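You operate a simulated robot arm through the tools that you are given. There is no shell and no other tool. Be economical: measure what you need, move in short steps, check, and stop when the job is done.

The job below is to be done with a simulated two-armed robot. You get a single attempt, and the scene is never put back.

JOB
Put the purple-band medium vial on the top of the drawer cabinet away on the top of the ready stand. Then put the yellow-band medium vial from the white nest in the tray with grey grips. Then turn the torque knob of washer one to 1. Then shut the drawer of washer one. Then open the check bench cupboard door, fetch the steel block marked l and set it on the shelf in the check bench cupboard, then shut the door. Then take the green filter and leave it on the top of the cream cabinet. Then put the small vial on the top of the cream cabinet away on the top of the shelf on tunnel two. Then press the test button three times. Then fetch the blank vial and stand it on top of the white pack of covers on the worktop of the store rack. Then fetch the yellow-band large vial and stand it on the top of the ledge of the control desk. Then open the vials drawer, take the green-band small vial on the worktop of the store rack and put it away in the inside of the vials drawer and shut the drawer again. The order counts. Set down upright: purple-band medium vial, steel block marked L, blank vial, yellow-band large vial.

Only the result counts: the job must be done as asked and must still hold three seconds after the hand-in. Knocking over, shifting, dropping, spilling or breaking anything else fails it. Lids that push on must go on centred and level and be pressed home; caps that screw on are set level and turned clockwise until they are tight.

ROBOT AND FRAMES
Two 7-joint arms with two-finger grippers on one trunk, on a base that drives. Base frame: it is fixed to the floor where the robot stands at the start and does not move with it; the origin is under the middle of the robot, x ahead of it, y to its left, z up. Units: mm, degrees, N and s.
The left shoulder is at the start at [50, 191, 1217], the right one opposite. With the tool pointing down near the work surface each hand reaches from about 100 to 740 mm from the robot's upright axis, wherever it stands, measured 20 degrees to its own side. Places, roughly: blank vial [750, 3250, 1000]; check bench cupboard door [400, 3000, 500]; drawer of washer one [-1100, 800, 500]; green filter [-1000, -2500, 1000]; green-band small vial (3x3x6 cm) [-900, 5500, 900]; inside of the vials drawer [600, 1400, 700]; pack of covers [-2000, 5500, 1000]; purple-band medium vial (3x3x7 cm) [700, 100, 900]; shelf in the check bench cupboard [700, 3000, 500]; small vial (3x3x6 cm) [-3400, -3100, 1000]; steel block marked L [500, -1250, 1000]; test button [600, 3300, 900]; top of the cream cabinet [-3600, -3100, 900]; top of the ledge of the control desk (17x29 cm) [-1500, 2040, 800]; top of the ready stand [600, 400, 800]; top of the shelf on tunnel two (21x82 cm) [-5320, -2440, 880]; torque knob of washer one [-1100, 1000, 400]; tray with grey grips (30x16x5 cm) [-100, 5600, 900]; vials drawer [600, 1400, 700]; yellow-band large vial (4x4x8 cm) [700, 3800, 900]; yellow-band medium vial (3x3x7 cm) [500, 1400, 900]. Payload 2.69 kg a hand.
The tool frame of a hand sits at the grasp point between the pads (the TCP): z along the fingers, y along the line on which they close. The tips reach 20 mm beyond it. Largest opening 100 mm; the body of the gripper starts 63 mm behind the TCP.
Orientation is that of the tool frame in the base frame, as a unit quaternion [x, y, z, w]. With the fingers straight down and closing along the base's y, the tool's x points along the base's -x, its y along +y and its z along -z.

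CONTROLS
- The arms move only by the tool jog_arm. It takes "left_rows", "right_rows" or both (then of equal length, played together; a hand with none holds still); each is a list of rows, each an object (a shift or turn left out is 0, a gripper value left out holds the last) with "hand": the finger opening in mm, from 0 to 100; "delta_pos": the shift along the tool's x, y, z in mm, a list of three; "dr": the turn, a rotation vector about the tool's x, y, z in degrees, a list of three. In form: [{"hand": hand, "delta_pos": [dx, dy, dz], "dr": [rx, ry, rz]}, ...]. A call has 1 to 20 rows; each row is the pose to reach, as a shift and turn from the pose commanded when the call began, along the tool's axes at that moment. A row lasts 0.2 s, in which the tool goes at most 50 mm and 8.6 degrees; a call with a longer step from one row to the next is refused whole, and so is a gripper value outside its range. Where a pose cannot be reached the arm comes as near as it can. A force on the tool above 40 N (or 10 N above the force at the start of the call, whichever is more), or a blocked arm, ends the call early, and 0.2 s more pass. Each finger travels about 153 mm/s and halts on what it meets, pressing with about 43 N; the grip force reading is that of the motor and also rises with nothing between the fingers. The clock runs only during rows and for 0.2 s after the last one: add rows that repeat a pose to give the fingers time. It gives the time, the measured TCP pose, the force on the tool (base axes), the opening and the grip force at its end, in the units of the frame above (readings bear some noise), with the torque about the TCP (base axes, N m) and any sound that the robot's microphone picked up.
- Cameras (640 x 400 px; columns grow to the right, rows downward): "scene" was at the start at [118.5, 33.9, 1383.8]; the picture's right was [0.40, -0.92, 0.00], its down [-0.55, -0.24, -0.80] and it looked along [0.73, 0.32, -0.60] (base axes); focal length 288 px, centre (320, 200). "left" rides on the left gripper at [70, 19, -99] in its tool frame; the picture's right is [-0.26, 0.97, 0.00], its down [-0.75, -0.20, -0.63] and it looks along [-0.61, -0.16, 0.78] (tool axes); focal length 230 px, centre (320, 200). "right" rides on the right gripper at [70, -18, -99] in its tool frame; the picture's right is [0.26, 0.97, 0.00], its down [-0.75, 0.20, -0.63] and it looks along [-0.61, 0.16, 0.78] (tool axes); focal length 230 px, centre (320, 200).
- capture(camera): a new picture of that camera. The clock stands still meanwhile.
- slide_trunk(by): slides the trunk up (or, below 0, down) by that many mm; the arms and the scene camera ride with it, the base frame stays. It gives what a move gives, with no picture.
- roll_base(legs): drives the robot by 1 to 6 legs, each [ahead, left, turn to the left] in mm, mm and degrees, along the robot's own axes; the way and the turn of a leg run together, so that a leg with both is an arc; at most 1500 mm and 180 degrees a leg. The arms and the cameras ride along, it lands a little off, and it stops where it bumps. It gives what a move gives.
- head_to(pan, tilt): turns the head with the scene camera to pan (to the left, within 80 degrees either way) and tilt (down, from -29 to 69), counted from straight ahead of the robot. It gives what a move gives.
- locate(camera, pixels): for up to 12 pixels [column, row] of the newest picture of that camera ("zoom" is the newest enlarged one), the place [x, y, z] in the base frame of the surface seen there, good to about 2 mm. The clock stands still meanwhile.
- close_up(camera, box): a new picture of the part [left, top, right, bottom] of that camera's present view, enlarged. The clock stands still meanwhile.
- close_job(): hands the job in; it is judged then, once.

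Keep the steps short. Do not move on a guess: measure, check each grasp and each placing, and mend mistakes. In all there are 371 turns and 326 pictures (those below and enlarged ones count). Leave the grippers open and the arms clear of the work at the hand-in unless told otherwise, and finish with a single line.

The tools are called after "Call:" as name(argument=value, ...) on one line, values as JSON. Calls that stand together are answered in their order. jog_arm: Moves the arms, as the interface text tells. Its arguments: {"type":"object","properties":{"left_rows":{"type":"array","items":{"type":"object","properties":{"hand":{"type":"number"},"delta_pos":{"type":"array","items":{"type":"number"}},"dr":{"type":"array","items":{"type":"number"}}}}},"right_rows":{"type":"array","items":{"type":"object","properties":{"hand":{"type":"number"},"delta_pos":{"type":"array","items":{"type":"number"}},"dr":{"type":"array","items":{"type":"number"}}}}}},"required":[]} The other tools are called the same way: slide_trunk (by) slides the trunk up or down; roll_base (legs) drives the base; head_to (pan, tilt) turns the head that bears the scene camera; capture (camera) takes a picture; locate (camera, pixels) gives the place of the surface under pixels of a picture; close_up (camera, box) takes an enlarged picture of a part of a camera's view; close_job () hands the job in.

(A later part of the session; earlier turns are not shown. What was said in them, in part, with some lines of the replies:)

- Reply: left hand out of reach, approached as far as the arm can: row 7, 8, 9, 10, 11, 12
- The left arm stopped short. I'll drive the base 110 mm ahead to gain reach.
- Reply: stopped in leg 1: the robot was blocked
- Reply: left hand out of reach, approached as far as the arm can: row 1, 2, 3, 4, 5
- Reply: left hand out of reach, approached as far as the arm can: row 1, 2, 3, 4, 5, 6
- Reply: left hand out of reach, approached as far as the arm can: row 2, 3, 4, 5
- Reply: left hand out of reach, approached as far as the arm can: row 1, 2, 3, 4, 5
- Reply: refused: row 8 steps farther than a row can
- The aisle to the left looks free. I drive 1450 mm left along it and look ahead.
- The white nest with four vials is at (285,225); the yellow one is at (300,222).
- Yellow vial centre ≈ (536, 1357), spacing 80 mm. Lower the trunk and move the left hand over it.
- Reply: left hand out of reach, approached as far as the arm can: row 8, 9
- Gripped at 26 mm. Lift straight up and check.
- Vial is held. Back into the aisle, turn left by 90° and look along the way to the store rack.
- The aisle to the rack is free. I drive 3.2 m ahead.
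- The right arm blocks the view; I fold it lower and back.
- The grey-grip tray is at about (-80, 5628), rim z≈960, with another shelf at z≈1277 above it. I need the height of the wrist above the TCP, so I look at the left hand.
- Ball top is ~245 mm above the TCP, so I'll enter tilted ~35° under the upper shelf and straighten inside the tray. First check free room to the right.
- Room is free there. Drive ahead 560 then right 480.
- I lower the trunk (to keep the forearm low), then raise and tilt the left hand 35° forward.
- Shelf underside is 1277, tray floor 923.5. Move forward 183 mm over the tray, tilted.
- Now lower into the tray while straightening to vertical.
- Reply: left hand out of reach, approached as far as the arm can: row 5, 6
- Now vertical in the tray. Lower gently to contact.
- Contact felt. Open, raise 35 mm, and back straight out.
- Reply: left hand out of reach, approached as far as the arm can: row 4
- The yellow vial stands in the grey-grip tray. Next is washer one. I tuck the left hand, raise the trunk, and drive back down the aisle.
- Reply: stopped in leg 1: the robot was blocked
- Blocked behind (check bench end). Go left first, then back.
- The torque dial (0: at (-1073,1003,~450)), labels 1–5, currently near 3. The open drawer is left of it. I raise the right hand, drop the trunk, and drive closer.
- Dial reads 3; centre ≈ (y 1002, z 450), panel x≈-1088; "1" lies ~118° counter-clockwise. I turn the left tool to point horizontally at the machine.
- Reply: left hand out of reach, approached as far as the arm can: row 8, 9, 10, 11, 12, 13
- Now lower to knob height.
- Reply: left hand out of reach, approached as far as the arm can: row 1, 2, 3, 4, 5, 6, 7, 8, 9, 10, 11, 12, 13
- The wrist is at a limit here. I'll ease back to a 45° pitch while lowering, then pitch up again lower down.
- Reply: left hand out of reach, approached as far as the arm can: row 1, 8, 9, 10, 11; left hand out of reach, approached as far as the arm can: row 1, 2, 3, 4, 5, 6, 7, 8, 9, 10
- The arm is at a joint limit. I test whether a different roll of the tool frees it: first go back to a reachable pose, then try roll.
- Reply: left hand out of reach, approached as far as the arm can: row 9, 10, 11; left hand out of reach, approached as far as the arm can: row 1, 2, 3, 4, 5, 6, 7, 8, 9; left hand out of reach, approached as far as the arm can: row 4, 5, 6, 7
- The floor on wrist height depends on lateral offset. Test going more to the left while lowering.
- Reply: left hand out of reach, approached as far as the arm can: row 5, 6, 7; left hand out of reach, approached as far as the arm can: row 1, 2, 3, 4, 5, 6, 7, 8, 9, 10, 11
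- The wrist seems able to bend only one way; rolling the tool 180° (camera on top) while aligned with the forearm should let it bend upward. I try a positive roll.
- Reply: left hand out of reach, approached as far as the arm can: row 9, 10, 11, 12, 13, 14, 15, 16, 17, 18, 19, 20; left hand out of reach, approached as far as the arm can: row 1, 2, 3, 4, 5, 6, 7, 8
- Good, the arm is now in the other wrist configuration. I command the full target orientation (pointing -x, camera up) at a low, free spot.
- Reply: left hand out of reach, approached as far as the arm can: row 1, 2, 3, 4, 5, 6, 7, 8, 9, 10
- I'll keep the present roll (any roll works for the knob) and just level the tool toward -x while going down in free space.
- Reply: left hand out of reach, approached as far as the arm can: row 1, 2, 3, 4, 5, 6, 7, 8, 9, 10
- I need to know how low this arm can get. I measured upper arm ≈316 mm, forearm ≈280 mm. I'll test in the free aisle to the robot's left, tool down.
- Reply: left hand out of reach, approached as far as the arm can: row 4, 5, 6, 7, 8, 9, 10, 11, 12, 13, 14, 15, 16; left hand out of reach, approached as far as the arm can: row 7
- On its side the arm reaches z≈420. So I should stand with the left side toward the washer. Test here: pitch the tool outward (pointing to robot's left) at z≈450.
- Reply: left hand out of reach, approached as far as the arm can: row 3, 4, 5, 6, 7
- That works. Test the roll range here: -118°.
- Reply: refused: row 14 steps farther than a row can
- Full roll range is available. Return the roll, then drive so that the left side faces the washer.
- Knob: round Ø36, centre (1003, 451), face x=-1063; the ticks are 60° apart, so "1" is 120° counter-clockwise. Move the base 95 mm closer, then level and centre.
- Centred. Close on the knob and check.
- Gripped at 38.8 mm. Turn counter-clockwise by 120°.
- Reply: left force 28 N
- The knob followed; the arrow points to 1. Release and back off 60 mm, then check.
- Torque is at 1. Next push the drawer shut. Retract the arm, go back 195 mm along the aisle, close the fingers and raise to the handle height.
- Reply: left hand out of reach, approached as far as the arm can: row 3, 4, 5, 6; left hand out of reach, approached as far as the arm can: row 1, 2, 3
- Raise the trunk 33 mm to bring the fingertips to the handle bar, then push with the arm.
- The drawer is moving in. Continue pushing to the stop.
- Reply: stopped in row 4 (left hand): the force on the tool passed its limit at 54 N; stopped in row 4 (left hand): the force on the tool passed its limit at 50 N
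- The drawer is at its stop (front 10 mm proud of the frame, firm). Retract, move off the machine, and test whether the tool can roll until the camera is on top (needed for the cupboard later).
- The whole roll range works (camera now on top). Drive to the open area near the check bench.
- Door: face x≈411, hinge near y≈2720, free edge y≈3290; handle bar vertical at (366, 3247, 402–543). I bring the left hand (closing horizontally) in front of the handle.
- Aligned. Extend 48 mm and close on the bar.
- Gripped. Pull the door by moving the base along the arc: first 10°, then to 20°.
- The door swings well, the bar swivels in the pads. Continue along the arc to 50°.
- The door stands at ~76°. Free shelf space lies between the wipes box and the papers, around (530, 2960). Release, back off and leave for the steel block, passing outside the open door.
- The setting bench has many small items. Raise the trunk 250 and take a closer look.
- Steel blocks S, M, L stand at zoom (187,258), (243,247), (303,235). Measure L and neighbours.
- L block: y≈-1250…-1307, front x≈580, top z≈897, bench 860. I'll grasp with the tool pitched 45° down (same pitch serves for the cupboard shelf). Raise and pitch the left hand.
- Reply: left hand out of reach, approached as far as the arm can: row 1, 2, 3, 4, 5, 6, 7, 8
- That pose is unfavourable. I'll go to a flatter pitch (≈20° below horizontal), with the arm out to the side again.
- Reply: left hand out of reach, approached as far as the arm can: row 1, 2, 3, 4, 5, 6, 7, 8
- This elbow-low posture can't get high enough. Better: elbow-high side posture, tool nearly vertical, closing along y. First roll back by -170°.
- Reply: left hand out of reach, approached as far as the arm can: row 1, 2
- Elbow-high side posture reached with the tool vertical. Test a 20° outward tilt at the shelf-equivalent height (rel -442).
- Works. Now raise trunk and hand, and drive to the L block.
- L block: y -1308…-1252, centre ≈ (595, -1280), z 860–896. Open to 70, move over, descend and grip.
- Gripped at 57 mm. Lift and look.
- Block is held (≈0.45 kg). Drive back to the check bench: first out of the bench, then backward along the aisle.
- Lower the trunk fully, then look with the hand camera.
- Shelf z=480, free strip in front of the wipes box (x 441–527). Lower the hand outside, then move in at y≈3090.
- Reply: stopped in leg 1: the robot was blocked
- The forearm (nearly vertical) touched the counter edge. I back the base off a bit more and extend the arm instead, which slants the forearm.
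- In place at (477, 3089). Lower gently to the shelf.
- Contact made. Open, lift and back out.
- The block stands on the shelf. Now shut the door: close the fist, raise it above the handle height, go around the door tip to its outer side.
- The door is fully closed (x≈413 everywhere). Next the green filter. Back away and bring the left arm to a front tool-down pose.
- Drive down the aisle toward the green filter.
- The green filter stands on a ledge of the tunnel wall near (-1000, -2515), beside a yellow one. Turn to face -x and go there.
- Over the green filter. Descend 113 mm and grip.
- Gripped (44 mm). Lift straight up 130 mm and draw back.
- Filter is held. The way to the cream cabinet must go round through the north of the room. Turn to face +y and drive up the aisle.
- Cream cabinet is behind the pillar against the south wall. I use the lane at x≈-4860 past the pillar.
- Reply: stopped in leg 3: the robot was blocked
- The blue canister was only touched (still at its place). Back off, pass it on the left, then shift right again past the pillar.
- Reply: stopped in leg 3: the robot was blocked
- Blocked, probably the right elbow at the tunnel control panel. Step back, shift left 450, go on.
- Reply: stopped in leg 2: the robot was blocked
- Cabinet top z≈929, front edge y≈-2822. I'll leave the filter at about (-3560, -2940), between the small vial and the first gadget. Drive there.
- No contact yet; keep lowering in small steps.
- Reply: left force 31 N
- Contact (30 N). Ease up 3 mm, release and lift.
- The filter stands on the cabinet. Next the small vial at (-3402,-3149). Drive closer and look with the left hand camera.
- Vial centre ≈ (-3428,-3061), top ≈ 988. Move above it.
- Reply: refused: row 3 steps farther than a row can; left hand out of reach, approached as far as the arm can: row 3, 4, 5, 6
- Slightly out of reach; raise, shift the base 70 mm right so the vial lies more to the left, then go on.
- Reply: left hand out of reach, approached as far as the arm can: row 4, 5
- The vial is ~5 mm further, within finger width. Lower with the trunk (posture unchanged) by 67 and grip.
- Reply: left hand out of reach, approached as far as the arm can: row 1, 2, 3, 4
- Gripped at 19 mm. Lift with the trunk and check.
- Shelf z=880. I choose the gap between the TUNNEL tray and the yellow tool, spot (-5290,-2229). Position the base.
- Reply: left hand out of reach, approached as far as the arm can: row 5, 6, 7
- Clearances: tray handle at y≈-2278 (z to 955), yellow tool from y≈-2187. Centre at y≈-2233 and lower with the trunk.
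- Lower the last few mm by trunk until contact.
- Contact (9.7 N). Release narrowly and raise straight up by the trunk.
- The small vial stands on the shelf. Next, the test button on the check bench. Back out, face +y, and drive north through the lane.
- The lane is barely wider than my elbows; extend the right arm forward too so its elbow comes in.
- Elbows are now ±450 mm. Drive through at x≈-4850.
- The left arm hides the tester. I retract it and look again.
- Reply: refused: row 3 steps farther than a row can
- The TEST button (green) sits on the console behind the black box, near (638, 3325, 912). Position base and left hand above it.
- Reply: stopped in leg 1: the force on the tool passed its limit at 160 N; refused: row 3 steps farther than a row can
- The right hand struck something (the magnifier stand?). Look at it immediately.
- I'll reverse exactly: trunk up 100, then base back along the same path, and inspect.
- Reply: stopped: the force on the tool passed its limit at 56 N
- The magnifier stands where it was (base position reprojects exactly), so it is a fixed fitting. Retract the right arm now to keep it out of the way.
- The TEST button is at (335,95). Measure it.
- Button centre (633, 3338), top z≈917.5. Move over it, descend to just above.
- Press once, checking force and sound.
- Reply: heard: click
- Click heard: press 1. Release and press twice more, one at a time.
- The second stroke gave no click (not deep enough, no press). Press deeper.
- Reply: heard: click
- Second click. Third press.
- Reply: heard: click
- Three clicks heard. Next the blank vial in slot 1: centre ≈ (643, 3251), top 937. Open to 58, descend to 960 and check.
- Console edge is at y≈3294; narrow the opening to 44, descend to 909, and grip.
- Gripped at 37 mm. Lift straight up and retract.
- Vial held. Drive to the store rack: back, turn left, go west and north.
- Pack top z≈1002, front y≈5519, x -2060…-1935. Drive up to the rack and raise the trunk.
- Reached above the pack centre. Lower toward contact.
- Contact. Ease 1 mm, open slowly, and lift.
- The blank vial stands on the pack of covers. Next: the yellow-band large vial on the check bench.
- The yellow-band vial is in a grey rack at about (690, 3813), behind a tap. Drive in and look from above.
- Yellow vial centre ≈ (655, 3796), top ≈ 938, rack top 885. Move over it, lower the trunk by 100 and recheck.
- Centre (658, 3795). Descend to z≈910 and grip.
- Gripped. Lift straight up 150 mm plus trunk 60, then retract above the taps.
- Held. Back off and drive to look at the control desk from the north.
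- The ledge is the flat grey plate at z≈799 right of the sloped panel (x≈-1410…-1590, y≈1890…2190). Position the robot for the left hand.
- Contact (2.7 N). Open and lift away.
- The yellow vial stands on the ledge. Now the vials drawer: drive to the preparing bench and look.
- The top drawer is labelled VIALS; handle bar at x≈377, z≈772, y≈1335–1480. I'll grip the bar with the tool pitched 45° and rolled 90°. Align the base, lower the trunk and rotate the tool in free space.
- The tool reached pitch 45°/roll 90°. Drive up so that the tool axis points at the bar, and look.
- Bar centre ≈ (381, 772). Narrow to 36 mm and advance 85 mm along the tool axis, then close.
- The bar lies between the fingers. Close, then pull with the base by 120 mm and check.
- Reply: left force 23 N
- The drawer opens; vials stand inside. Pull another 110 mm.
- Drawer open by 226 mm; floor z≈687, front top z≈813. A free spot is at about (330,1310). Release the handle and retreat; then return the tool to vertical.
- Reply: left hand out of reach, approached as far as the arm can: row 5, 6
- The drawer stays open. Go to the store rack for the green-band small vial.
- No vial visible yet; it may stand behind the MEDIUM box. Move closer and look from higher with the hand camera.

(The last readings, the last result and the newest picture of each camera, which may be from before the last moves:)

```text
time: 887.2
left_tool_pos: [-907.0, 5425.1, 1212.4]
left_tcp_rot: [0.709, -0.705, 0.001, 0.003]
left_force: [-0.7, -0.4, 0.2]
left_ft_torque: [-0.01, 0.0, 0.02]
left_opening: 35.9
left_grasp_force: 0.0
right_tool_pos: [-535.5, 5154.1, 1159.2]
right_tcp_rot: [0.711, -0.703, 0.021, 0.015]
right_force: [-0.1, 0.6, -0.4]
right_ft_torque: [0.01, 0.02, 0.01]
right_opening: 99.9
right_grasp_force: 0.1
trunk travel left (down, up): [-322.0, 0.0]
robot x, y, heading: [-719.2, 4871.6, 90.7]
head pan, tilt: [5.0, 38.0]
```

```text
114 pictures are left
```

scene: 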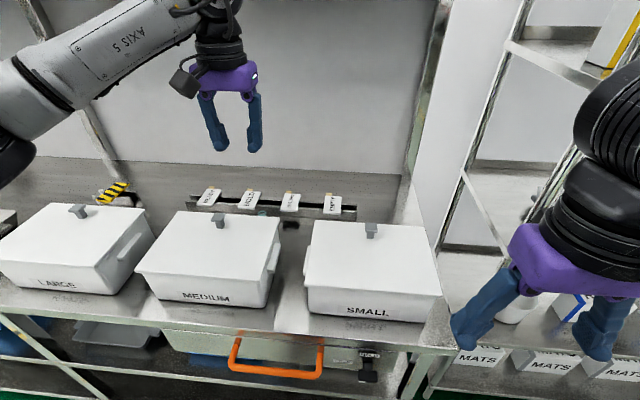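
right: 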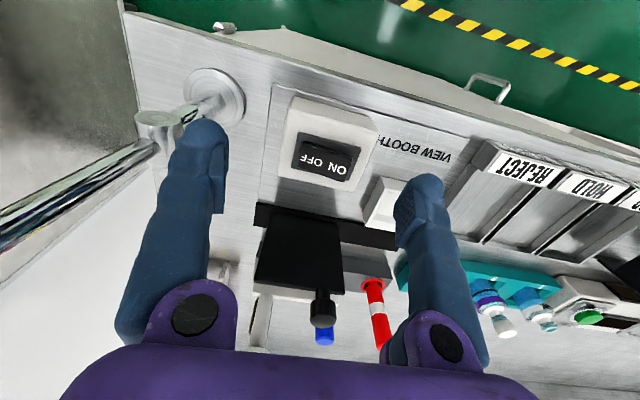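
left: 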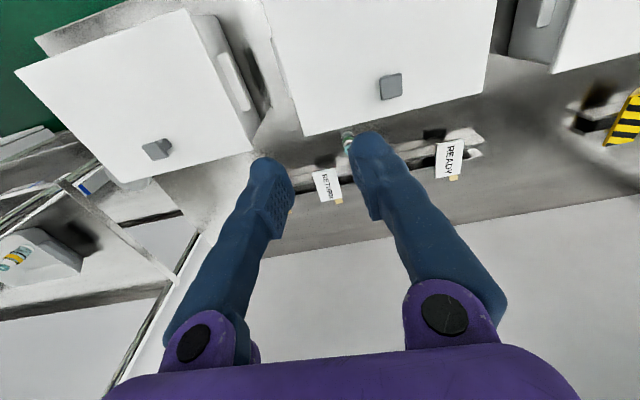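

A small vial appears at (348,143), behind the MEDIUM box. Open the fingers to see it.

Call:
jog_arm(left_rows=[{"hand": 100}, {"hand": 100}, {"hand": 100}])

Call:
close_up(camera="left", box=[270, 80, 450, 220])

Call:
locate(camera="left", pixels=[[347, 138], [345, 133], [348, 148], [330, 130], [300, 135], [330, 175], [400, 150], [370, 125]])

```text
time: 888.0
left_tool_pos: [-907.8, 5424.3, 1213.2]
left_tcp_rot: [0.708, -0.706, 0.0, 0.003]
left_force: [0.1, 0.3, -0.6]
left_ft_torque: [0.01, -0.02, 0.0]
left_opening: 99.9
left_grasp_force: 0.0
right_tool_pos: [-538.5, 5154.5, 1157.0]
right_tcp_rot: [0.711, -0.702, 0.022, 0.016]
right_force: [0.9, 0.1, 0.8]
right_ft_torque: [-0.01, 0.01, 0.01]
right_opening: 99.9
right_grasp_force: 0.1
trunk travel left (down, up): [-322.0, 0.0]
robot x, y, heading: [-715.6, 4866.6, 90.5]
head pan, tilt: [5.0, 38.0]
```

```text
2.86 times, centred on (360, 150) of left
```

zoom: 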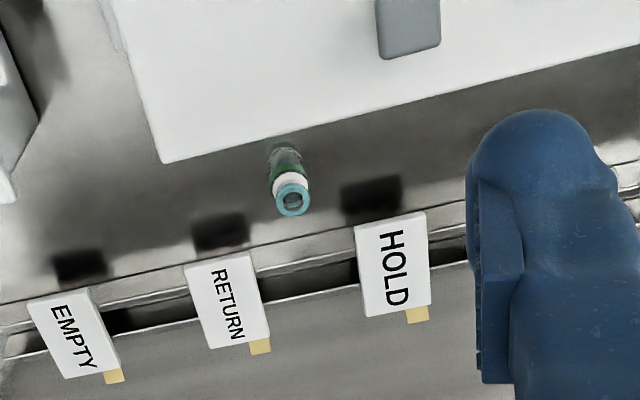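

```text
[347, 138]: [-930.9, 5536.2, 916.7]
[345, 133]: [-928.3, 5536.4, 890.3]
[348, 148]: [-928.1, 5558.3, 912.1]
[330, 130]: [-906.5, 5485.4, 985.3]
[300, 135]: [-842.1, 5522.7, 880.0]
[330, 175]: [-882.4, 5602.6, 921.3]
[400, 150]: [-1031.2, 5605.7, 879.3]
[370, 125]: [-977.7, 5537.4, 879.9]
```

Green-band vial: centre ≈ (-930, 5550), top ≈ 939, in the gap between the box lid (z 985, back edge y≈5497) and the tag rack (y≈5590). Reposition the base and go above it.

Call:
roll_base(legs=[[20, -66, -0.5]])

Call:
jog_arm(left_rows=[{"hand": 60, "delta_pos": [-35, 30, 0]}, {"delta_pos": [-70, 60, 0]}, {"delta_pos": [-100, 87, 0]}, {"delta_pos": [-106, 87, 0]}, {"delta_pos": [-106, 87, 0]}])

Call:
slide_trunk(by=-150)

Call:
capture(camera="left")

```text
time: 889.3
left_tool_pos: [-836.4, 5444.8, 1213.7]
left_tcp_rot: [-0.705, 0.709, -0.001, -0.002]
left_force: [0.0, -0.1, -0.1]
left_ft_torque: [0.01, 0.0, 0.0]
left_opening: 100.0
left_grasp_force: 0.1
right_tool_pos: [-469.6, 5174.0, 1158.2]
right_tcp_rot: [0.708, -0.705, 0.022, 0.015]
right_force: [-0.2, -1.0, -0.1]
right_ft_torque: [0.0, 0.0, 0.01]
right_opening: 100.1
right_grasp_force: 0.0
trunk travel left (down, up): [-322.0, 0.0]
robot x, y, heading: [-650.7, 4891.5, 90.1]
head pan, tilt: [5.0, 38.0]
```

```text
time: 890.5
left_tool_pos: [-924.5, 5554.3, 1211.6]
left_tcp_rot: [-0.705, 0.709, 0.0, -0.003]
left_force: [0.2, -0.6, -0.3]
left_ft_torque: [0.0, 0.01, -0.01]
left_opening: 59.8
left_grasp_force: 0.0
right_tool_pos: [-469.7, 5174.5, 1157.0]
right_tcp_rot: [0.709, -0.705, 0.022, 0.015]
right_force: [-0.5, 0.6, 0.4]
right_ft_torque: [-0.01, -0.02, -0.02]
right_opening: 100.2
right_grasp_force: 0.1
trunk travel left (down, up): [-322.0, 0.0]
robot x, y, heading: [-651.3, 4889.0, 90.4]
head pan, tilt: [5.0, 38.0]
```

```text
time: 892.3
left_tool_pos: [-923.7, 5551.8, 1061.5]
left_tcp_rot: [-0.706, 0.709, 0.0, -0.004]
left_force: [0.4, -0.1, 0.2]
left_ft_torque: [-0.01, 0.01, 0.02]
left_opening: 60.0
left_grasp_force: 0.1
right_tool_pos: [-470.7, 5173.1, 1007.4]
right_tcp_rot: [0.708, -0.705, 0.021, 0.015]
right_force: [0.4, 0.8, 0.0]
right_ft_torque: [0.03, 0.0, 0.04]
right_opening: 99.9
right_grasp_force: 0.0
trunk travel left (down, up): [-172.0, 150.0]
robot x, y, heading: [-650.0, 4887.2, 89.9]
head pan, tilt: [5.0, 38.0]
```

```text
112 pictures are left
```

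left: 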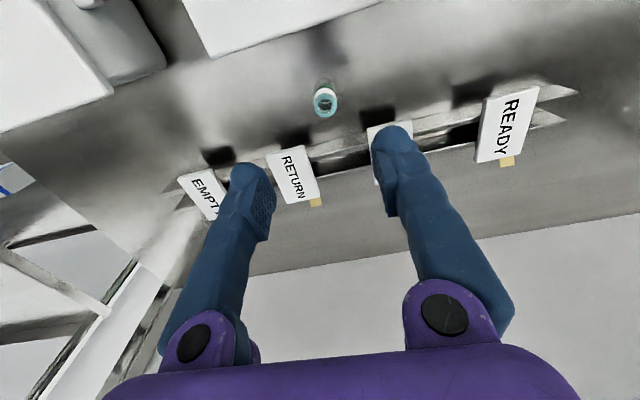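

Call:
jog_arm(left_rows=[{"hand": 56, "delta_pos": [6, 7, 0]}, {"delta_pos": [6, 7, 40]}, {"delta_pos": [6, 7, 80]}, {"delta_pos": [6, 7, 100]}, {"delta_pos": [6, 7, 100]}])

Call:
capture(camera="left")

Call:
capture(camera="scene")

```text
time: 893.5
left_tool_pos: [-930.4, 5547.2, 961.1]
left_tcp_rot: [-0.706, 0.708, 0.0, -0.003]
left_force: [0.3, 0.3, -0.2]
left_ft_torque: [-0.01, 0.0, -0.04]
left_opening: 55.9
left_grasp_force: 0.1
right_tool_pos: [-471.0, 5173.9, 1008.1]
right_tcp_rot: [0.709, -0.705, 0.021, 0.016]
right_force: [-0.6, 0.2, 0.5]
right_ft_torque: [-0.05, -0.01, 0.0]
right_opening: 99.9
right_grasp_force: 0.0
trunk travel left (down, up): [-172.0, 150.0]
robot x, y, heading: [-648.2, 4887.9, 89.9]
head pan, tilt: [5.0, 38.0]
```

```text
111 pictures are left
```

left: 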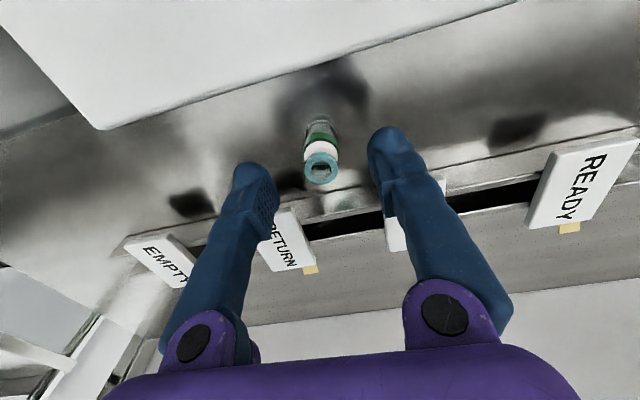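

```text
110 pictures are left
```

scene: 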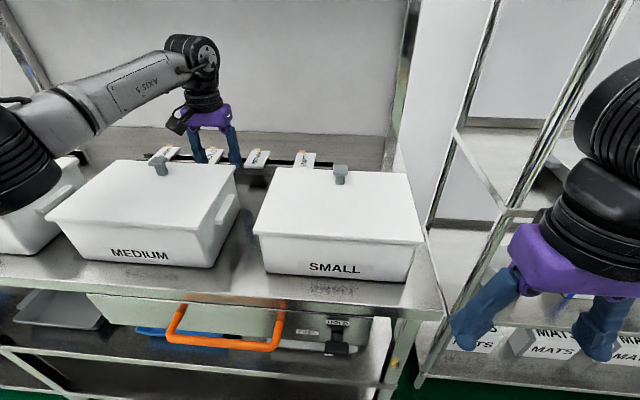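

Call:
jog_arm(left_rows=[{"delta_pos": [-1, 1, 20]}, {"delta_pos": [-1, 1, 34]}, {"delta_pos": [-1, 1, 42]}, {"delta_pos": [-1, 1, 43]}])

Call:
close_up(camera="scene", box=[130, 90, 290, 210])

```text
time: 894.5
left_tool_pos: [-932.5, 5547.6, 918.2]
left_tcp_rot: [-0.706, 0.709, -0.002, -0.003]
left_force: [-0.6, 1.1, -0.1]
left_ft_torque: [0.01, -0.02, -0.02]
left_opening: 55.8
left_grasp_force: 0.1
right_tool_pos: [-470.6, 5174.1, 1008.1]
right_tcp_rot: [0.709, -0.705, 0.021, 0.015]
right_force: [0.3, -0.1, 0.3]
right_ft_torque: [-0.04, 0.0, -0.01]
right_opening: 100.0
right_grasp_force: 0.1
trunk travel left (down, up): [-172.0, 150.0]
robot x, y, heading: [-651.5, 4890.6, 90.0]
head pan, tilt: [5.0, 38.0]
```

```text
3.33 times, centred on (210, 150) of scene
```

zoom: 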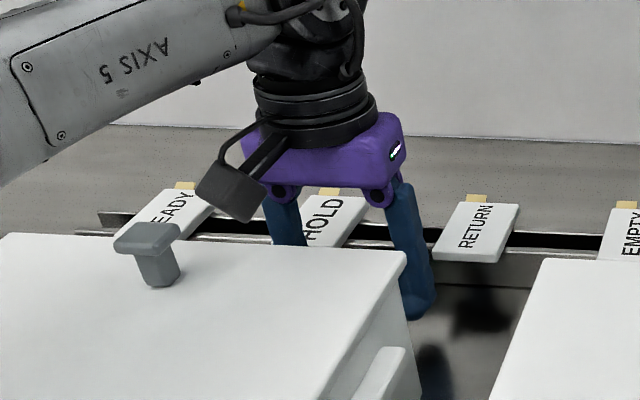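

No contact anywhere. Close on the vial and lift.

Call:
jog_arm(left_rows=[{"hand": 8}, {"hand": 8}, {"hand": 8}, {"hand": 8}])

Call:
jog_arm(left_rows=[{"delta_pos": [0, 0, -30]}, {"delta_pos": [0, 0, -70]}, {"delta_pos": [0, 0, -110]}, {"delta_pos": [0, 0, -140]}, {"delta_pos": [0, 0, -140]}])

Call:
capture(camera="left")

```text
time: 895.5
left_tool_pos: [-931.0, 5546.5, 918.7]
left_tcp_rot: [-0.706, 0.708, 0.0, -0.003]
left_force: [-0.5, 0.8, 0.5]
left_ft_torque: [0.01, -0.02, -0.02]
left_opening: 17.7
left_grasp_force: 43.3
right_tool_pos: [-469.8, 5173.1, 1008.5]
right_tcp_rot: [0.709, -0.705, 0.022, 0.015]
right_force: [-0.1, 0.7, -0.4]
right_ft_torque: [0.0, 0.02, 0.01]
right_opening: 99.9
right_grasp_force: 0.2
trunk travel left (down, up): [-172.0, 150.0]
robot x, y, heading: [-648.3, 4888.2, 90.3]
head pan, tilt: [5.0, 38.0]
```

```text
time: 896.7
left_tool_pos: [-933.6, 5548.9, 1058.3]
left_tcp_rot: [-0.706, 0.708, -0.002, -0.002]
left_force: [-0.7, 0.8, 0.5]
left_ft_torque: [-0.01, 0.01, -0.01]
left_opening: 18.1
left_grasp_force: 43.1
right_tool_pos: [-469.6, 5173.2, 1007.7]
right_tcp_rot: [0.709, -0.705, 0.022, 0.015]
right_force: [-1.1, -0.4, 0.0]
right_ft_torque: [0.03, -0.04, 0.06]
right_opening: 99.8
right_grasp_force: 0.1
trunk travel left (down, up): [-172.0, 150.0]
robot x, y, heading: [-649.9, 4891.3, 90.3]
head pan, tilt: [5.0, 38.0]
```

```text
108 pictures are left
```

left: 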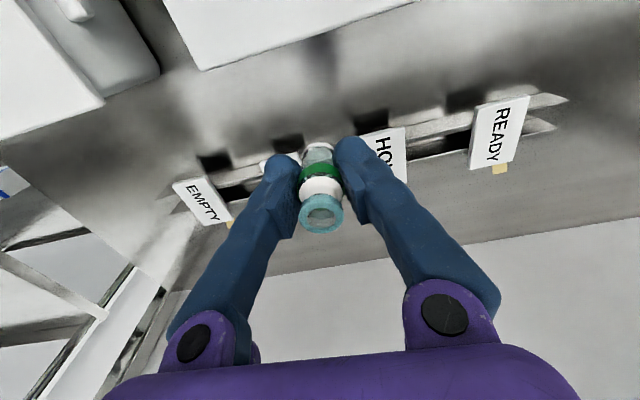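

Green-band vial is held. Raise, back out, and return to the open drawer.

Call:
slide_trunk(by=70)

Call:
roll_base(legs=[[-600, 0, 0]])

Call:
jog_arm(left_rows=[{"delta_pos": [45, 0, 0]}, {"delta_pos": [90, 0, 0]}, {"delta_pos": [135, 0, 0]}, {"delta_pos": [180, 0, 0]}, {"delta_pos": [225, 0, 0]}, {"delta_pos": [260, 0, 0]}])

Call:
roll_base(legs=[[0, -270, 0], [-1500, 0, 0], [-1500, 0, 0], [-230, 0, 0]])

```text
time: 897.7
left_tool_pos: [-933.7, 5547.6, 1128.5]
left_tcp_rot: [-0.706, 0.708, -0.001, -0.003]
left_force: [-0.8, -0.2, -0.6]
left_ft_torque: [0.01, -0.01, 0.03]
left_opening: 17.8
left_grasp_force: 42.8
right_tool_pos: [-470.3, 5172.7, 1077.2]
right_tcp_rot: [0.709, -0.705, 0.022, 0.016]
right_force: [-0.7, 0.3, 1.3]
right_ft_torque: [-0.01, 0.0, 0.03]
right_opening: 100.0
right_grasp_force: 0.1
trunk travel left (down, up): [-242.0, 80.0]
robot x, y, heading: [-650.0, 4888.3, 90.1]
head pan, tilt: [5.0, 38.0]
```

```text
time: 901.2
left_tool_pos: [-933.7, 4934.9, 1128.3]
left_tcp_rot: [0.708, -0.706, 0.001, 0.003]
left_force: [0.3, 0.0, 0.3]
left_ft_torque: [0.0, -0.01, 0.01]
left_opening: 19.3
left_grasp_force: 42.9
right_tool_pos: [-468.0, 4562.0, 1078.4]
right_tcp_rot: [0.711, -0.703, 0.021, 0.014]
right_force: [-0.7, -0.1, 0.2]
right_ft_torque: [0.03, 0.01, -0.01]
right_opening: 99.9
right_grasp_force: 0.1
trunk travel left (down, up): [-242.0, 80.0]
robot x, y, heading: [-644.4, 4279.2, 90.1]
head pan, tilt: [5.0, 38.0]
```

```text
time: 902.6
left_tool_pos: [-931.6, 4676.0, 1128.1]
left_tcp_rot: [0.707, -0.707, 0.0, 0.003]
left_force: [-0.6, 0.5, -0.3]
left_ft_torque: [0.03, 0.01, 0.02]
left_opening: 19.2
left_grasp_force: 43.5
right_tool_pos: [-469.0, 4562.4, 1078.6]
right_tcp_rot: [0.711, -0.703, 0.022, 0.014]
right_force: [-0.3, 0.0, 0.4]
right_ft_torque: [0.0, 0.0, 0.02]
right_opening: 100.2
right_grasp_force: 0.1
trunk travel left (down, up): [-242.0, 80.0]
robot x, y, heading: [-645.8, 4276.7, 90.6]
head pan, tilt: [5.0, 38.0]
```

```text
time: 920.8
left_tool_pos: [-586.7, 1476.5, 1129.0]
left_tcp_rot: [0.722, -0.692, 0.0, 0.003]
left_force: [0.5, -0.3, 0.4]
left_ft_torque: [0.01, -0.02, 0.04]
left_opening: 19.1
left_grasp_force: 43.2
right_tool_pos: [-117.8, 1382.6, 1078.4]
right_tcp_rot: [0.724, -0.689, 0.021, 0.014]
right_force: [0.6, -0.1, -0.5]
right_ft_torque: [0.0, 0.0, 0.03]
right_opening: 100.0
right_grasp_force: 0.2
trunk travel left (down, up): [-242.0, 80.0]
robot x, y, heading: [-283.3, 1092.0, 92.7]
head pan, tilt: [5.0, 38.0]
```

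Call:
roll_base(legs=[[0, 0, -92.7]])

Call:
head_to(pan=15, tilt=45)

Call:
capture(camera="scene")

Call:
capture(camera="left")

```text
time: 925.0
left_tool_pos: [109.9, 1379.9, 1129.6]
left_tcp_rot: [-0.005, 1.0, 0.002, -0.003]
left_force: [-0.2, -0.8, 0.0]
left_ft_torque: [0.0, -0.03, 0.02]
left_opening: 19.5
left_grasp_force: 42.9
right_tool_pos: [1.1, 914.4, 1076.8]
right_tcp_rot: [-0.009, 1.0, -0.004, -0.026]
right_force: [0.9, -0.7, -0.9]
right_ft_torque: [-0.02, 0.03, -0.02]
right_opening: 99.8
right_grasp_force: 0.0
trunk travel left (down, up): [-242.0, 80.0]
robot x, y, heading: [-287.8, 1090.0, 1.0]
head pan, tilt: [5.0, 38.0]
```

```text
time: 925.8
left_tool_pos: [110.3, 1379.5, 1129.3]
left_tcp_rot: [-0.005, 1.0, 0.001, -0.003]
left_force: [0.0, -0.1, 0.1]
left_ft_torque: [-0.01, -0.01, 0.0]
left_opening: 19.4
left_grasp_force: 43.4
right_tool_pos: [0.4, 915.5, 1078.1]
right_tcp_rot: [-0.01, 1.0, -0.004, -0.027]
right_force: [0.3, -0.3, -0.3]
right_ft_torque: [0.03, -0.02, 0.0]
right_opening: 99.9
right_grasp_force: 0.0
trunk travel left (down, up): [-242.0, 80.0]
robot x, y, heading: [-282.8, 1089.1, 1.0]
head pan, tilt: [15.0, 45.0]
```

```text
107 pictures are left
```

scene: 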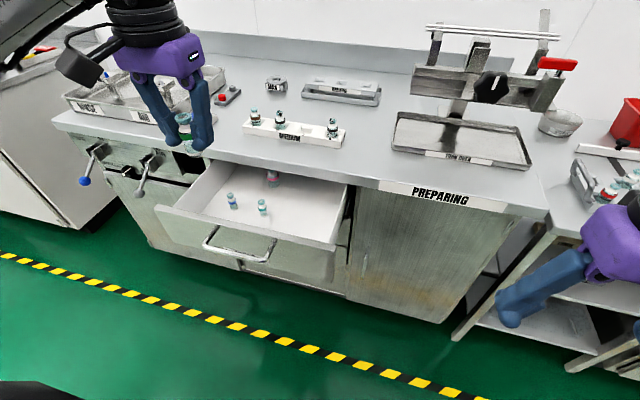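

```text
106 pictures are left
```

left: 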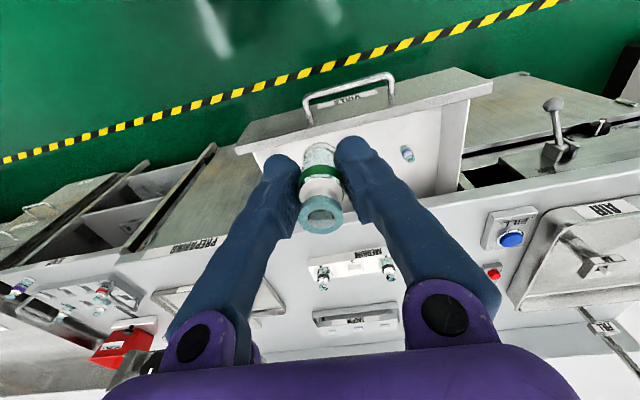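

Call:
locate(camera="scene", pixels=[[310, 215], [300, 230], [325, 225], [263, 207], [233, 200], [273, 178], [295, 200], [330, 205], [335, 240], [345, 195], [180, 208], [320, 245]])

Call:
close_up(camera="scene", box=[140, 140, 380, 290])

```text
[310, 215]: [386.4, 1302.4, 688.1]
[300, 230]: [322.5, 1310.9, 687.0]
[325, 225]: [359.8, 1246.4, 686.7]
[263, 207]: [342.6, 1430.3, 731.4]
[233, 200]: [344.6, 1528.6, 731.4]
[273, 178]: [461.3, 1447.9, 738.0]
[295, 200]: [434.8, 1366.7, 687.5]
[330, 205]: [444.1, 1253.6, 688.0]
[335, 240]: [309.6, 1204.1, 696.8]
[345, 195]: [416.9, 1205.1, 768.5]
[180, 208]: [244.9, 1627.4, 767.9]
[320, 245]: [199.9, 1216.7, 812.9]
```

```text
2.67 times, centred on (260, 215) of scene
```

zoom: 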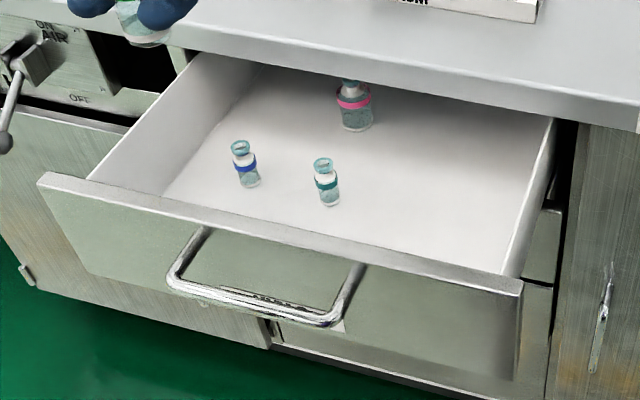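

Call:
roll_base(legs=[[75, -40, -1]])

Call:
jog_arm(left_rows=[{"delta_pos": [-40, -8, 0]}, {"delta_pos": [-80, -16, 0]}, {"delta_pos": [-120, -24, 0]}, {"delta_pos": [-142, -28, 0]}, {"delta_pos": [-142, -28, 0]}])

Call:
slide_trunk(by=-242)

Call:
capture(camera="scene")

Call:
capture(camera="left")

```text
time: 926.9
left_tool_pos: [191.4, 1331.9, 1129.5]
left_tcp_rot: [0.005, 1.0, 0.002, -0.004]
left_force: [0.4, 0.4, 0.0]
left_ft_torque: [0.03, 0.02, 0.0]
left_opening: 19.0
left_grasp_force: 42.6
right_tool_pos: [72.9, 868.5, 1077.2]
right_tcp_rot: [-0.001, 1.0, -0.004, -0.026]
right_force: [0.6, -0.2, -0.1]
right_ft_torque: [0.01, 0.02, 0.01]
right_opening: 100.0
right_grasp_force: 0.1
trunk travel left (down, up): [-242.0, 80.0]
robot x, y, heading: [-212.8, 1048.8, 0.1]
head pan, tilt: [15.0, 45.0]
```

```text
time: 928.0
left_tool_pos: [331.7, 1303.1, 1127.9]
left_tcp_rot: [0.004, 1.0, 0.002, -0.002]
left_force: [-0.4, 0.4, 0.6]
left_ft_torque: [-0.01, 0.0, 0.01]
left_opening: 19.4
left_grasp_force: 43.2
right_tool_pos: [73.0, 871.1, 1077.6]
right_tcp_rot: [-0.001, 1.0, -0.004, -0.026]
right_force: [-0.2, -0.6, -0.3]
right_ft_torque: [0.0, -0.01, 0.01]
right_opening: 100.1
right_grasp_force: 0.0
trunk travel left (down, up): [-242.0, 80.0]
robot x, y, heading: [-214.7, 1050.7, 0.1]
head pan, tilt: [15.0, 45.0]
```

```text
time: 930.6
left_tool_pos: [329.8, 1303.1, 887.1]
left_tcp_rot: [0.004, 1.0, 0.001, -0.003]
left_force: [0.9, -0.3, 0.4]
left_ft_torque: [0.01, 0.0, -0.01]
left_opening: 19.3
left_grasp_force: 43.2
right_tool_pos: [73.6, 870.2, 836.3]
right_tcp_rot: [-0.001, 1.0, -0.004, -0.025]
right_force: [-0.4, 0.3, -0.4]
right_ft_torque: [-0.02, 0.0, -0.01]
right_opening: 100.2
right_grasp_force: 0.1
trunk travel left (down, up): [0.0, 322.0]
robot x, y, heading: [-209.1, 1053.2, -0.4]
head pan, tilt: [15.0, 45.0]
```

```text
104 pictures are left
```

scene: 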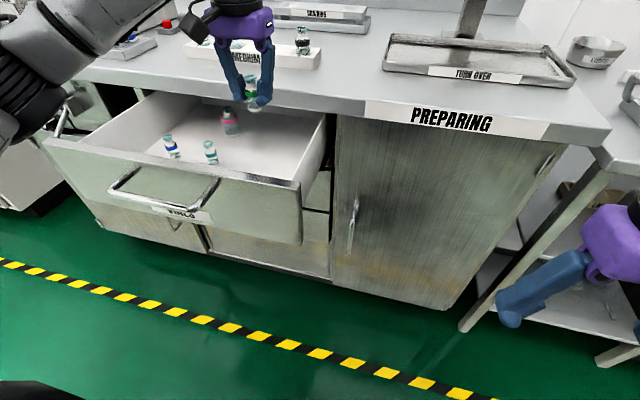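

```text
103 pictures are left
```

left: 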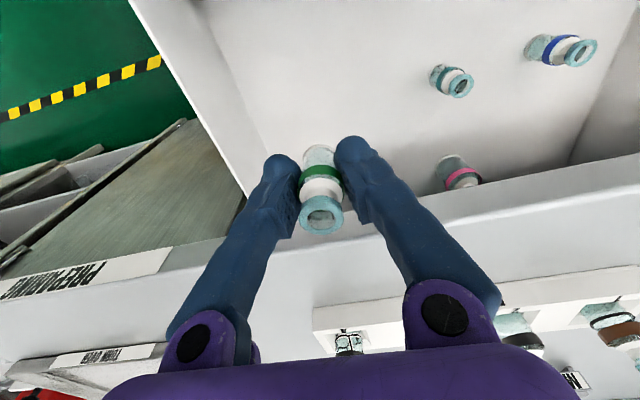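

Over the free part of the drawer. Lower to just above the floor (TCP ≈ 729).

Call:
jog_arm(left_rows=[{"delta_pos": [0, 0, 40]}, {"delta_pos": [0, 0, 85]}, {"delta_pos": [0, 0, 125]}, {"delta_pos": [0, 0, 150]}, {"delta_pos": [0, 0, 156]}, {"delta_pos": [0, 0, 156]}])

Call:
capture(camera="left")

```text
time: 932.0
left_tool_pos: [330.5, 1302.3, 730.8]
left_tcp_rot: [0.003, 1.0, 0.0, -0.003]
left_force: [0.4, -0.9, -0.3]
left_ft_torque: [0.0, 0.02, 0.02]
left_opening: 19.5
left_grasp_force: 43.2
right_tool_pos: [73.0, 870.1, 836.0]
right_tcp_rot: [-0.001, 1.0, -0.004, -0.027]
right_force: [0.2, 0.0, -1.0]
right_ft_torque: [-0.01, -0.02, 0.04]
right_opening: 99.6
right_grasp_force: 0.0
trunk travel left (down, up): [0.0, 322.0]
robot x, y, heading: [-207.3, 1050.6, -0.1]
head pan, tilt: [15.0, 45.0]
```

```text
102 pictures are left
```

left: 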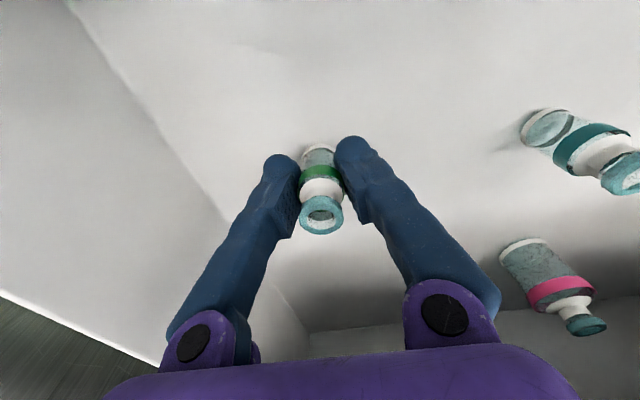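

Call:
jog_arm(left_rows=[{"delta_pos": [0, 0, 2]}, {"delta_pos": [0, 0, 4]}, {"delta_pos": [0, 0, 5]}, {"delta_pos": [0, 0, 5]}])

```text
time: 933.0
left_tool_pos: [331.4, 1303.8, 725.5]
left_tcp_rot: [0.004, 1.0, 0.002, -0.003]
left_force: [-0.6, 0.3, 1.2]
left_ft_torque: [0.02, 0.01, 0.01]
left_opening: 19.5
left_grasp_force: 43.4
right_tool_pos: [73.3, 869.8, 836.0]
right_tcp_rot: [-0.001, 1.0, -0.004, -0.025]
right_force: [-0.3, 0.1, -0.2]
right_ft_torque: [-0.01, 0.04, 0.0]
right_opening: 99.9
right_grasp_force: 0.1
trunk travel left (down, up): [0.0, 322.0]
robot x, y, heading: [-212.3, 1047.1, -0.3]
head pan, tilt: [15.0, 45.0]
```

Call:
jog_arm(left_rows=[{"delta_pos": [0, 0, 1.5]}, {"delta_pos": [0, 0, 2.5]}, {"delta_pos": [0, 0, 2.5]}])

```text
time: 933.8
left_tool_pos: [331.0, 1302.7, 724.7]
left_tcp_rot: [0.004, 1.0, 0.001, -0.001]
left_force: [0.6, 2.0, 12.8]
left_ft_torque: [0.07, -0.1, -0.02]
left_opening: 19.1
left_grasp_force: 43.2
right_tool_pos: [72.0, 869.1, 836.0]
right_tcp_rot: [-0.001, 1.0, -0.004, -0.025]
right_force: [-0.5, 0.0, 0.2]
right_ft_torque: [0.03, 0.01, 0.02]
right_opening: 99.7
right_grasp_force: 0.1
trunk travel left (down, up): [0.0, 322.0]
robot x, y, heading: [-213.1, 1052.7, -0.3]
head pan, tilt: [15.0, 45.0]
```

Contact (12.8 N). Ease 1.5 mm, release, lift out.

Call:
jog_arm(left_rows=[{"delta_pos": [0, 0, -1.5]}, {"hand": 30, "delta_pos": [0, 0, -1.5]}, {"hand": 44, "delta_pos": [0, 0, -1.5]}, {"delta_pos": [0, 0, -1.5]}, {"delta_pos": [0, 0, -40]}, {"delta_pos": [0, 0, -85]}, {"delta_pos": [0, 0, -130]}, {"delta_pos": [0, 0, -165]}, {"delta_pos": [0, 0, -165]}])

Call:
capture(camera="left")

```text
time: 935.8
left_tool_pos: [331.8, 1300.5, 889.7]
left_tcp_rot: [0.005, 1.0, 0.001, -0.002]
left_force: [-0.2, -0.1, 0.0]
left_ft_torque: [-0.01, -0.02, 0.0]
left_opening: 43.9
left_grasp_force: 0.0
right_tool_pos: [73.1, 870.1, 835.7]
right_tcp_rot: [0.0, 1.0, -0.005, -0.026]
right_force: [0.9, -0.3, -0.3]
right_ft_torque: [0.01, -0.01, 0.0]
right_opening: 99.9
right_grasp_force: 0.0
trunk travel left (down, up): [0.0, 322.0]
robot x, y, heading: [-209.5, 1049.4, -0.4]
head pan, tilt: [15.0, 45.0]
```

```text
101 pictures are left
```

left: 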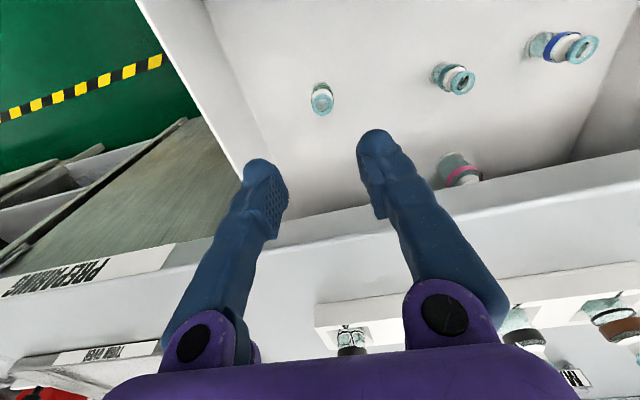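

The green-band vial stands in the drawer. Close the fist, bring it in front of the handle and lower it.

Call:
jog_arm(left_rows=[{"hand": 0, "delta_pos": [40, 15, -10]}, {"delta_pos": [80, 32, -10]}, {"delta_pos": [120, 50, -10]}, {"delta_pos": [160, 68, -10]}, {"delta_pos": [200, 86, -10]}, {"delta_pos": [240, 104, -10]}, {"delta_pos": [252, 107, -10]}, {"delta_pos": [252, 107, 30]}, {"delta_pos": [252, 107, 75]}, {"delta_pos": [252, 107, 113]}, {"delta_pos": [252, 107, 113]}])

Call:
capture(camera="left")

```text
time: 938.2
left_tool_pos: [80.0, 1409.6, 777.6]
left_tcp_rot: [0.005, 1.0, 0.003, -0.002]
left_force: [-0.3, -0.2, -0.1]
left_ft_torque: [-0.03, 0.02, -0.03]
left_opening: 0.0
left_grasp_force: 29.6
right_tool_pos: [72.8, 869.5, 835.2]
right_tcp_rot: [-0.001, 1.0, -0.004, -0.026]
right_force: [-0.1, -0.6, -0.4]
right_ft_torque: [-0.01, 0.01, -0.01]
right_opening: 100.0
right_grasp_force: 0.1
trunk travel left (down, up): [0.0, 322.0]
robot x, y, heading: [-210.2, 1051.8, -0.3]
head pan, tilt: [15.0, 45.0]
```

```text
100 pictures are left
```

left: 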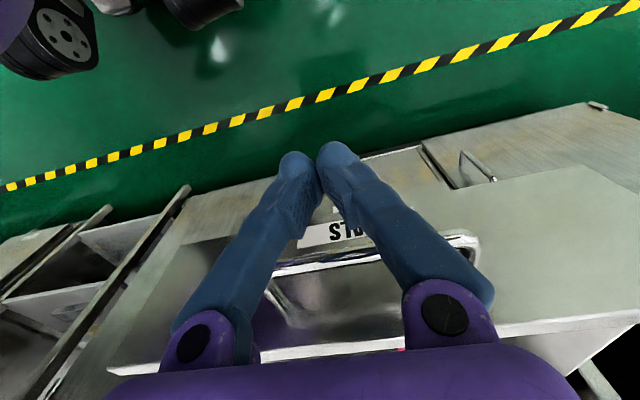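

Push slowly (60 mm/s) toward closed.

Call:
jog_arm(left_rows=[{"delta_pos": [-35, 0, 0]}, {"delta_pos": [-45, 0, 0]}, {"delta_pos": [-52, 0, 0]}, {"delta_pos": [-60, 0, 0]}, {"delta_pos": [-70, 0, 0]}, {"delta_pos": [-82, 0, 0]}, {"delta_pos": [-94, 0, 0]}, {"delta_pos": [-106, 0, 0]}, {"delta_pos": [-118, 0, 0]}, {"delta_pos": [-130, 0, 0]}, {"delta_pos": [-142, 0, 0]}, {"delta_pos": [-154, 0, 0]}, {"delta_pos": [-166, 0, 0]}, {"delta_pos": [-178, 0, 0]}, {"delta_pos": [-190, 0, 0]}, {"delta_pos": [-202, 0, 0]}, {"delta_pos": [-214, 0, 0]}, {"delta_pos": [-224, 0, 0]}, {"delta_pos": [-232, 0, 0]}, {"delta_pos": [-238, 0, 0]}])

Call:
capture(camera="scene")

```text
time: 942.4
left_tool_pos: [318.0, 1410.5, 774.4]
left_tcp_rot: [0.003, 1.0, 0.001, -0.002]
left_force: [-1.1, -0.3, -0.9]
left_ft_torque: [0.0, 0.01, 0.02]
left_opening: 0.0
left_grasp_force: 29.1
right_tool_pos: [72.0, 869.0, 836.0]
right_tcp_rot: [-0.001, 1.0, -0.004, -0.027]
right_force: [0.7, -0.9, -0.8]
right_ft_torque: [0.01, -0.02, -0.02]
right_opening: 100.1
right_grasp_force: 0.0
trunk travel left (down, up): [0.0, 322.0]
robot x, y, heading: [-210.3, 1050.5, 0.0]
head pan, tilt: [15.0, 45.0]
```

```text
99 pictures are left
```

scene: 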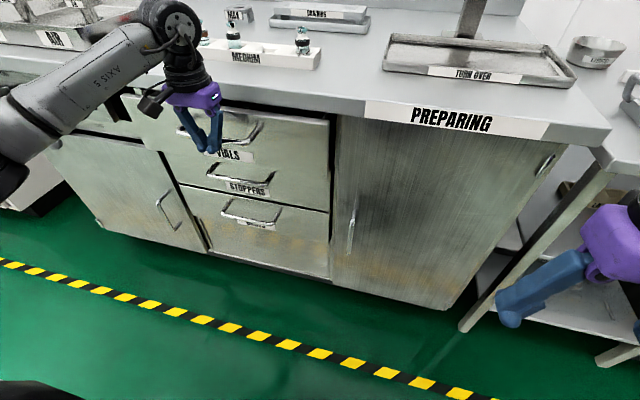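

Nearly closed. Finish at 20 mm/s until it stops.

Call:
jog_arm(left_rows=[{"delta_pos": [-6, 0, 0]}, {"delta_pos": [-12, 0, 0]}, {"delta_pos": [-17, 0, 0]}, {"delta_pos": [-21, 0, 0]}, {"delta_pos": [-25, 0, 0]}, {"delta_pos": [-29, 0, 0]}, {"delta_pos": [-33, 0, 0]}, {"delta_pos": [-36, 0, 0]}, {"delta_pos": [-39, 0, 0]}, {"delta_pos": [-42, 0, 0]}, {"delta_pos": [-45, 0, 0]}, {"delta_pos": [-48, 0, 0]}, {"delta_pos": [-51, 0, 0]}, {"delta_pos": [-54, 0, 0]}])

Call:
capture(camera="scene")

Call:
locate(camera="scene", pixels=[[300, 130], [280, 150], [230, 155], [300, 200], [270, 125], [310, 170]])

```text
time: 945.1
left_tool_pos: [362.4, 1410.6, 775.5]
left_tcp_rot: [0.005, 1.0, 0.002, -0.008]
left_force: [-15.0, -2.1, 2.8]
left_ft_torque: [0.21, -1.43, 0.15]
left_opening: 0.0
left_grasp_force: 29.1
right_tool_pos: [71.7, 869.8, 835.3]
right_tcp_rot: [-0.002, 1.0, -0.005, -0.024]
right_force: [0.6, -0.3, 0.3]
right_ft_torque: [0.01, 0.0, -0.02]
right_opening: 99.8
right_grasp_force: 0.1
trunk travel left (down, up): [0.0, 322.0]
robot x, y, heading: [-214.9, 1048.4, -0.1]
head pan, tilt: [15.0, 45.0]
stopped in row 13 (left hand): the force on the tool passed its limit at 46 N (the readings are from after the stop); the commanded pose is now the measured one
```

```text
98 pictures are left
```

scene: 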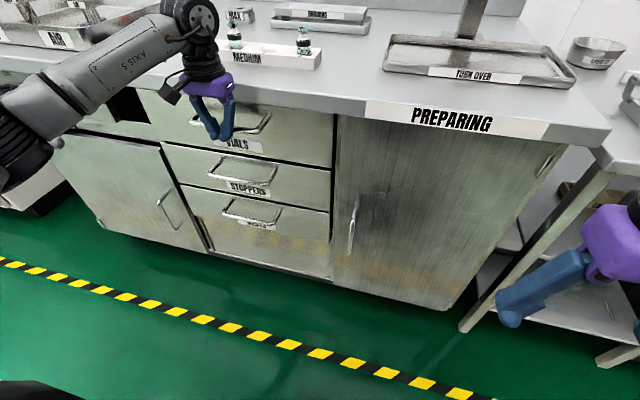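

```text
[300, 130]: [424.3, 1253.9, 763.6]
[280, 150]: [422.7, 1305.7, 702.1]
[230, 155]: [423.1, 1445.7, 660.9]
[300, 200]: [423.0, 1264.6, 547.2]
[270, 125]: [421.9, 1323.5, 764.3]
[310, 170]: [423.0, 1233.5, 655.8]
```

The drawer is shut (front flush at x≈423). Back the hand off, open the gripper, back the base away, and do a last check of the ready stand.

Call:
jog_arm(left_rows=[{"delta_pos": [40, 0, 0]}, {"delta_pos": [85, 0, 0]}, {"delta_pos": [130, 0, -30]}, {"hand": 80, "delta_pos": [150, 0, -70]}, {"delta_pos": [150, 0, -100]}, {"delta_pos": [150, 0, -100]}])

Call:
roll_base(legs=[[-200, 0, 0]])

Call:
slide_trunk(by=200)

Call:
head_to(pan=-30, tilt=35)

Call:
capture(camera="scene")

```text
refused: row 3 steps farther than a row can; nothing moved
```

```text
time: 946.7
left_tool_pos: [159.9, 1411.0, 773.0]
left_tcp_rot: [0.003, 1.0, 0.002, -0.008]
left_force: [0.3, 0.1, -0.5]
left_ft_torque: [-0.01, -0.02, 0.04]
left_opening: 0.0
left_grasp_force: 29.9
right_tool_pos: [-130.2, 870.0, 835.6]
right_tcp_rot: [-0.002, 1.0, -0.004, -0.027]
right_force: [0.8, -0.2, -0.7]
right_ft_torque: [0.02, -0.01, 0.01]
right_opening: 100.1
right_grasp_force: 0.0
trunk travel left (down, up): [0.0, 322.0]
robot x, y, heading: [-411.6, 1047.0, 0.2]
head pan, tilt: [15.0, 45.0]
```

```text
time: 948.9
left_tool_pos: [159.7, 1411.3, 972.7]
left_tcp_rot: [0.004, 1.0, 0.001, -0.008]
left_force: [0.9, 0.0, 0.4]
left_ft_torque: [0.02, 0.01, 0.0]
left_opening: 0.1
left_grasp_force: 29.3
right_tool_pos: [-129.5, 870.4, 1035.6]
right_tcp_rot: [-0.002, 1.0, -0.004, -0.027]
right_force: [0.8, 0.1, -0.6]
right_ft_torque: [-0.02, 0.06, 0.01]
right_opening: 99.7
right_grasp_force: 0.0
trunk travel left (down, up): [-200.0, 122.0]
robot x, y, heading: [-412.9, 1051.5, 0.1]
head pan, tilt: [15.0, 45.0]
```

```text
time: 950.0
left_tool_pos: [160.1, 1411.1, 973.6]
left_tcp_rot: [0.003, 1.0, 0.001, -0.008]
left_force: [0.3, -0.2, 0.3]
left_ft_torque: [0.03, 0.05, 0.03]
left_opening: 0.1
left_grasp_force: 29.7
right_tool_pos: [-130.3, 871.1, 1035.5]
right_tcp_rot: [-0.002, 1.0, -0.004, -0.026]
right_force: [1.3, 0.0, -0.1]
right_ft_torque: [-0.02, -0.02, 0.01]
right_opening: 100.1
right_grasp_force: 0.1
trunk travel left (down, up): [-200.0, 122.0]
robot x, y, heading: [-418.0, 1050.9, 0.4]
head pan, tilt: [-30.0, 35.0]
```

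```text
97 pictures are left
```

scene: 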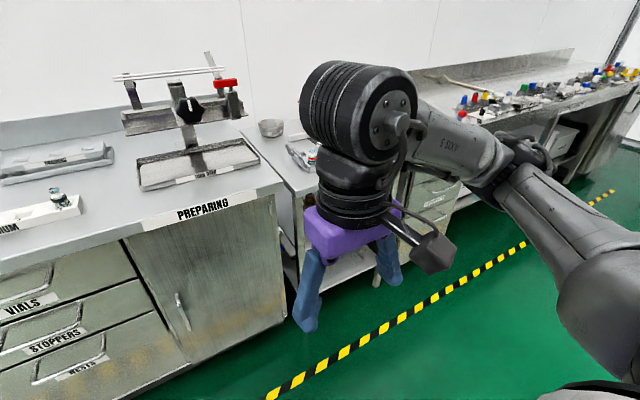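

Everything is as intended; open the left gripper and confirm the vials drawer is shut.

Call:
jog_arm(left_rows=[{"hand": 80}, {"hand": 100}, {"hand": 100}, {"hand": 100}])

Call:
head_to(pan=20, tilt=40)

Call:
capture(camera="scene")

```text
time: 951.0
left_tool_pos: [160.2, 1411.2, 973.8]
left_tcp_rot: [0.004, 1.0, 0.002, -0.009]
left_force: [0.2, 0.5, 0.6]
left_ft_torque: [0.01, 0.02, -0.03]
left_opening: 99.8
left_grasp_force: 0.0
right_tool_pos: [-130.4, 869.9, 1035.2]
right_tcp_rot: [-0.002, 1.0, -0.005, -0.026]
right_force: [0.2, 0.2, 0.3]
right_ft_torque: [0.0, -0.04, 0.03]
right_opening: 100.1
right_grasp_force: 0.1
trunk travel left (down, up): [-200.0, 122.0]
robot x, y, heading: [-412.6, 1050.4, 0.2]
head pan, tilt: [-30.0, 35.0]
```

```text
time: 952.2
left_tool_pos: [159.9, 1411.5, 973.1]
left_tcp_rot: [0.003, 1.0, 0.002, -0.008]
left_force: [0.8, -0.4, 0.5]
left_ft_torque: [-0.03, 0.0, -0.03]
left_opening: 100.0
left_grasp_force: 0.0
right_tool_pos: [-129.9, 870.2, 1036.6]
right_tcp_rot: [-0.001, 1.0, -0.004, -0.026]
right_force: [0.3, -0.7, 0.5]
right_ft_torque: [0.0, 0.01, -0.01]
right_opening: 99.9
right_grasp_force: 0.0
trunk travel left (down, up): [-200.0, 122.0]
robot x, y, heading: [-414.9, 1049.6, 0.3]
head pan, tilt: [20.0, 40.0]
```

```text
96 pictures are left
```

scene: 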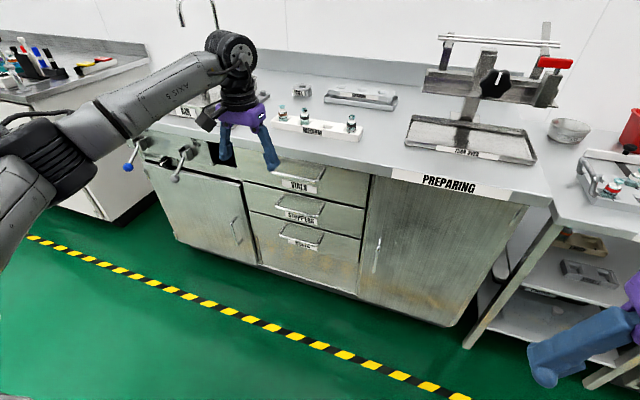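

Check once more that the magnifier stand is still in place.

Call:
head_to(pan=55, tilt=22)

Call:
capture(camera="scene")

```text
time: 953.2
left_tool_pos: [160.8, 1410.9, 973.6]
left_tcp_rot: [0.003, 1.0, 0.002, -0.007]
left_force: [0.0, -0.4, -0.3]
left_ft_torque: [0.03, 0.03, -0.02]
left_opening: 100.2
left_grasp_force: 0.0
right_tool_pos: [-128.8, 870.0, 1035.0]
right_tcp_rot: [-0.002, 1.0, -0.004, -0.026]
right_force: [0.4, -0.9, -0.1]
right_ft_torque: [0.02, 0.0, 0.01]
right_opening: 100.2
right_grasp_force: 0.0
trunk travel left (down, up): [-200.0, 122.0]
robot x, y, heading: [-414.1, 1047.5, -0.4]
head pan, tilt: [55.0, 22.0]
```

```text
95 pictures are left
```

scene: 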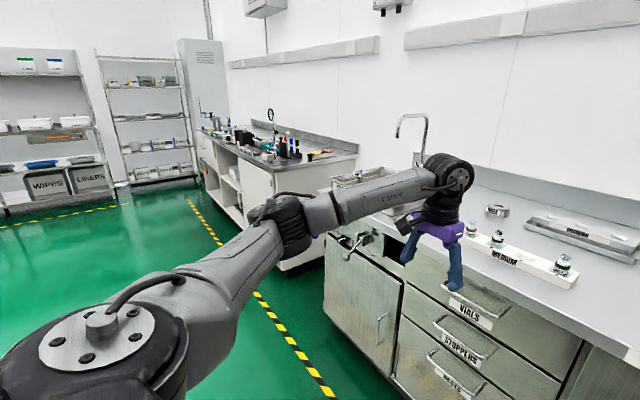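

The magnifier stands upright in place, all grippers are open and clear. Handing in.

Call:
close_job()

```text
The job is handed in.
```

I did all eleven steps in the order given and handed the job in; I don't have the verdict. One accident along the way: the right hand struck the magnifier stand on the check bench (160 N), and the stand was still standing at its place when I looked back.
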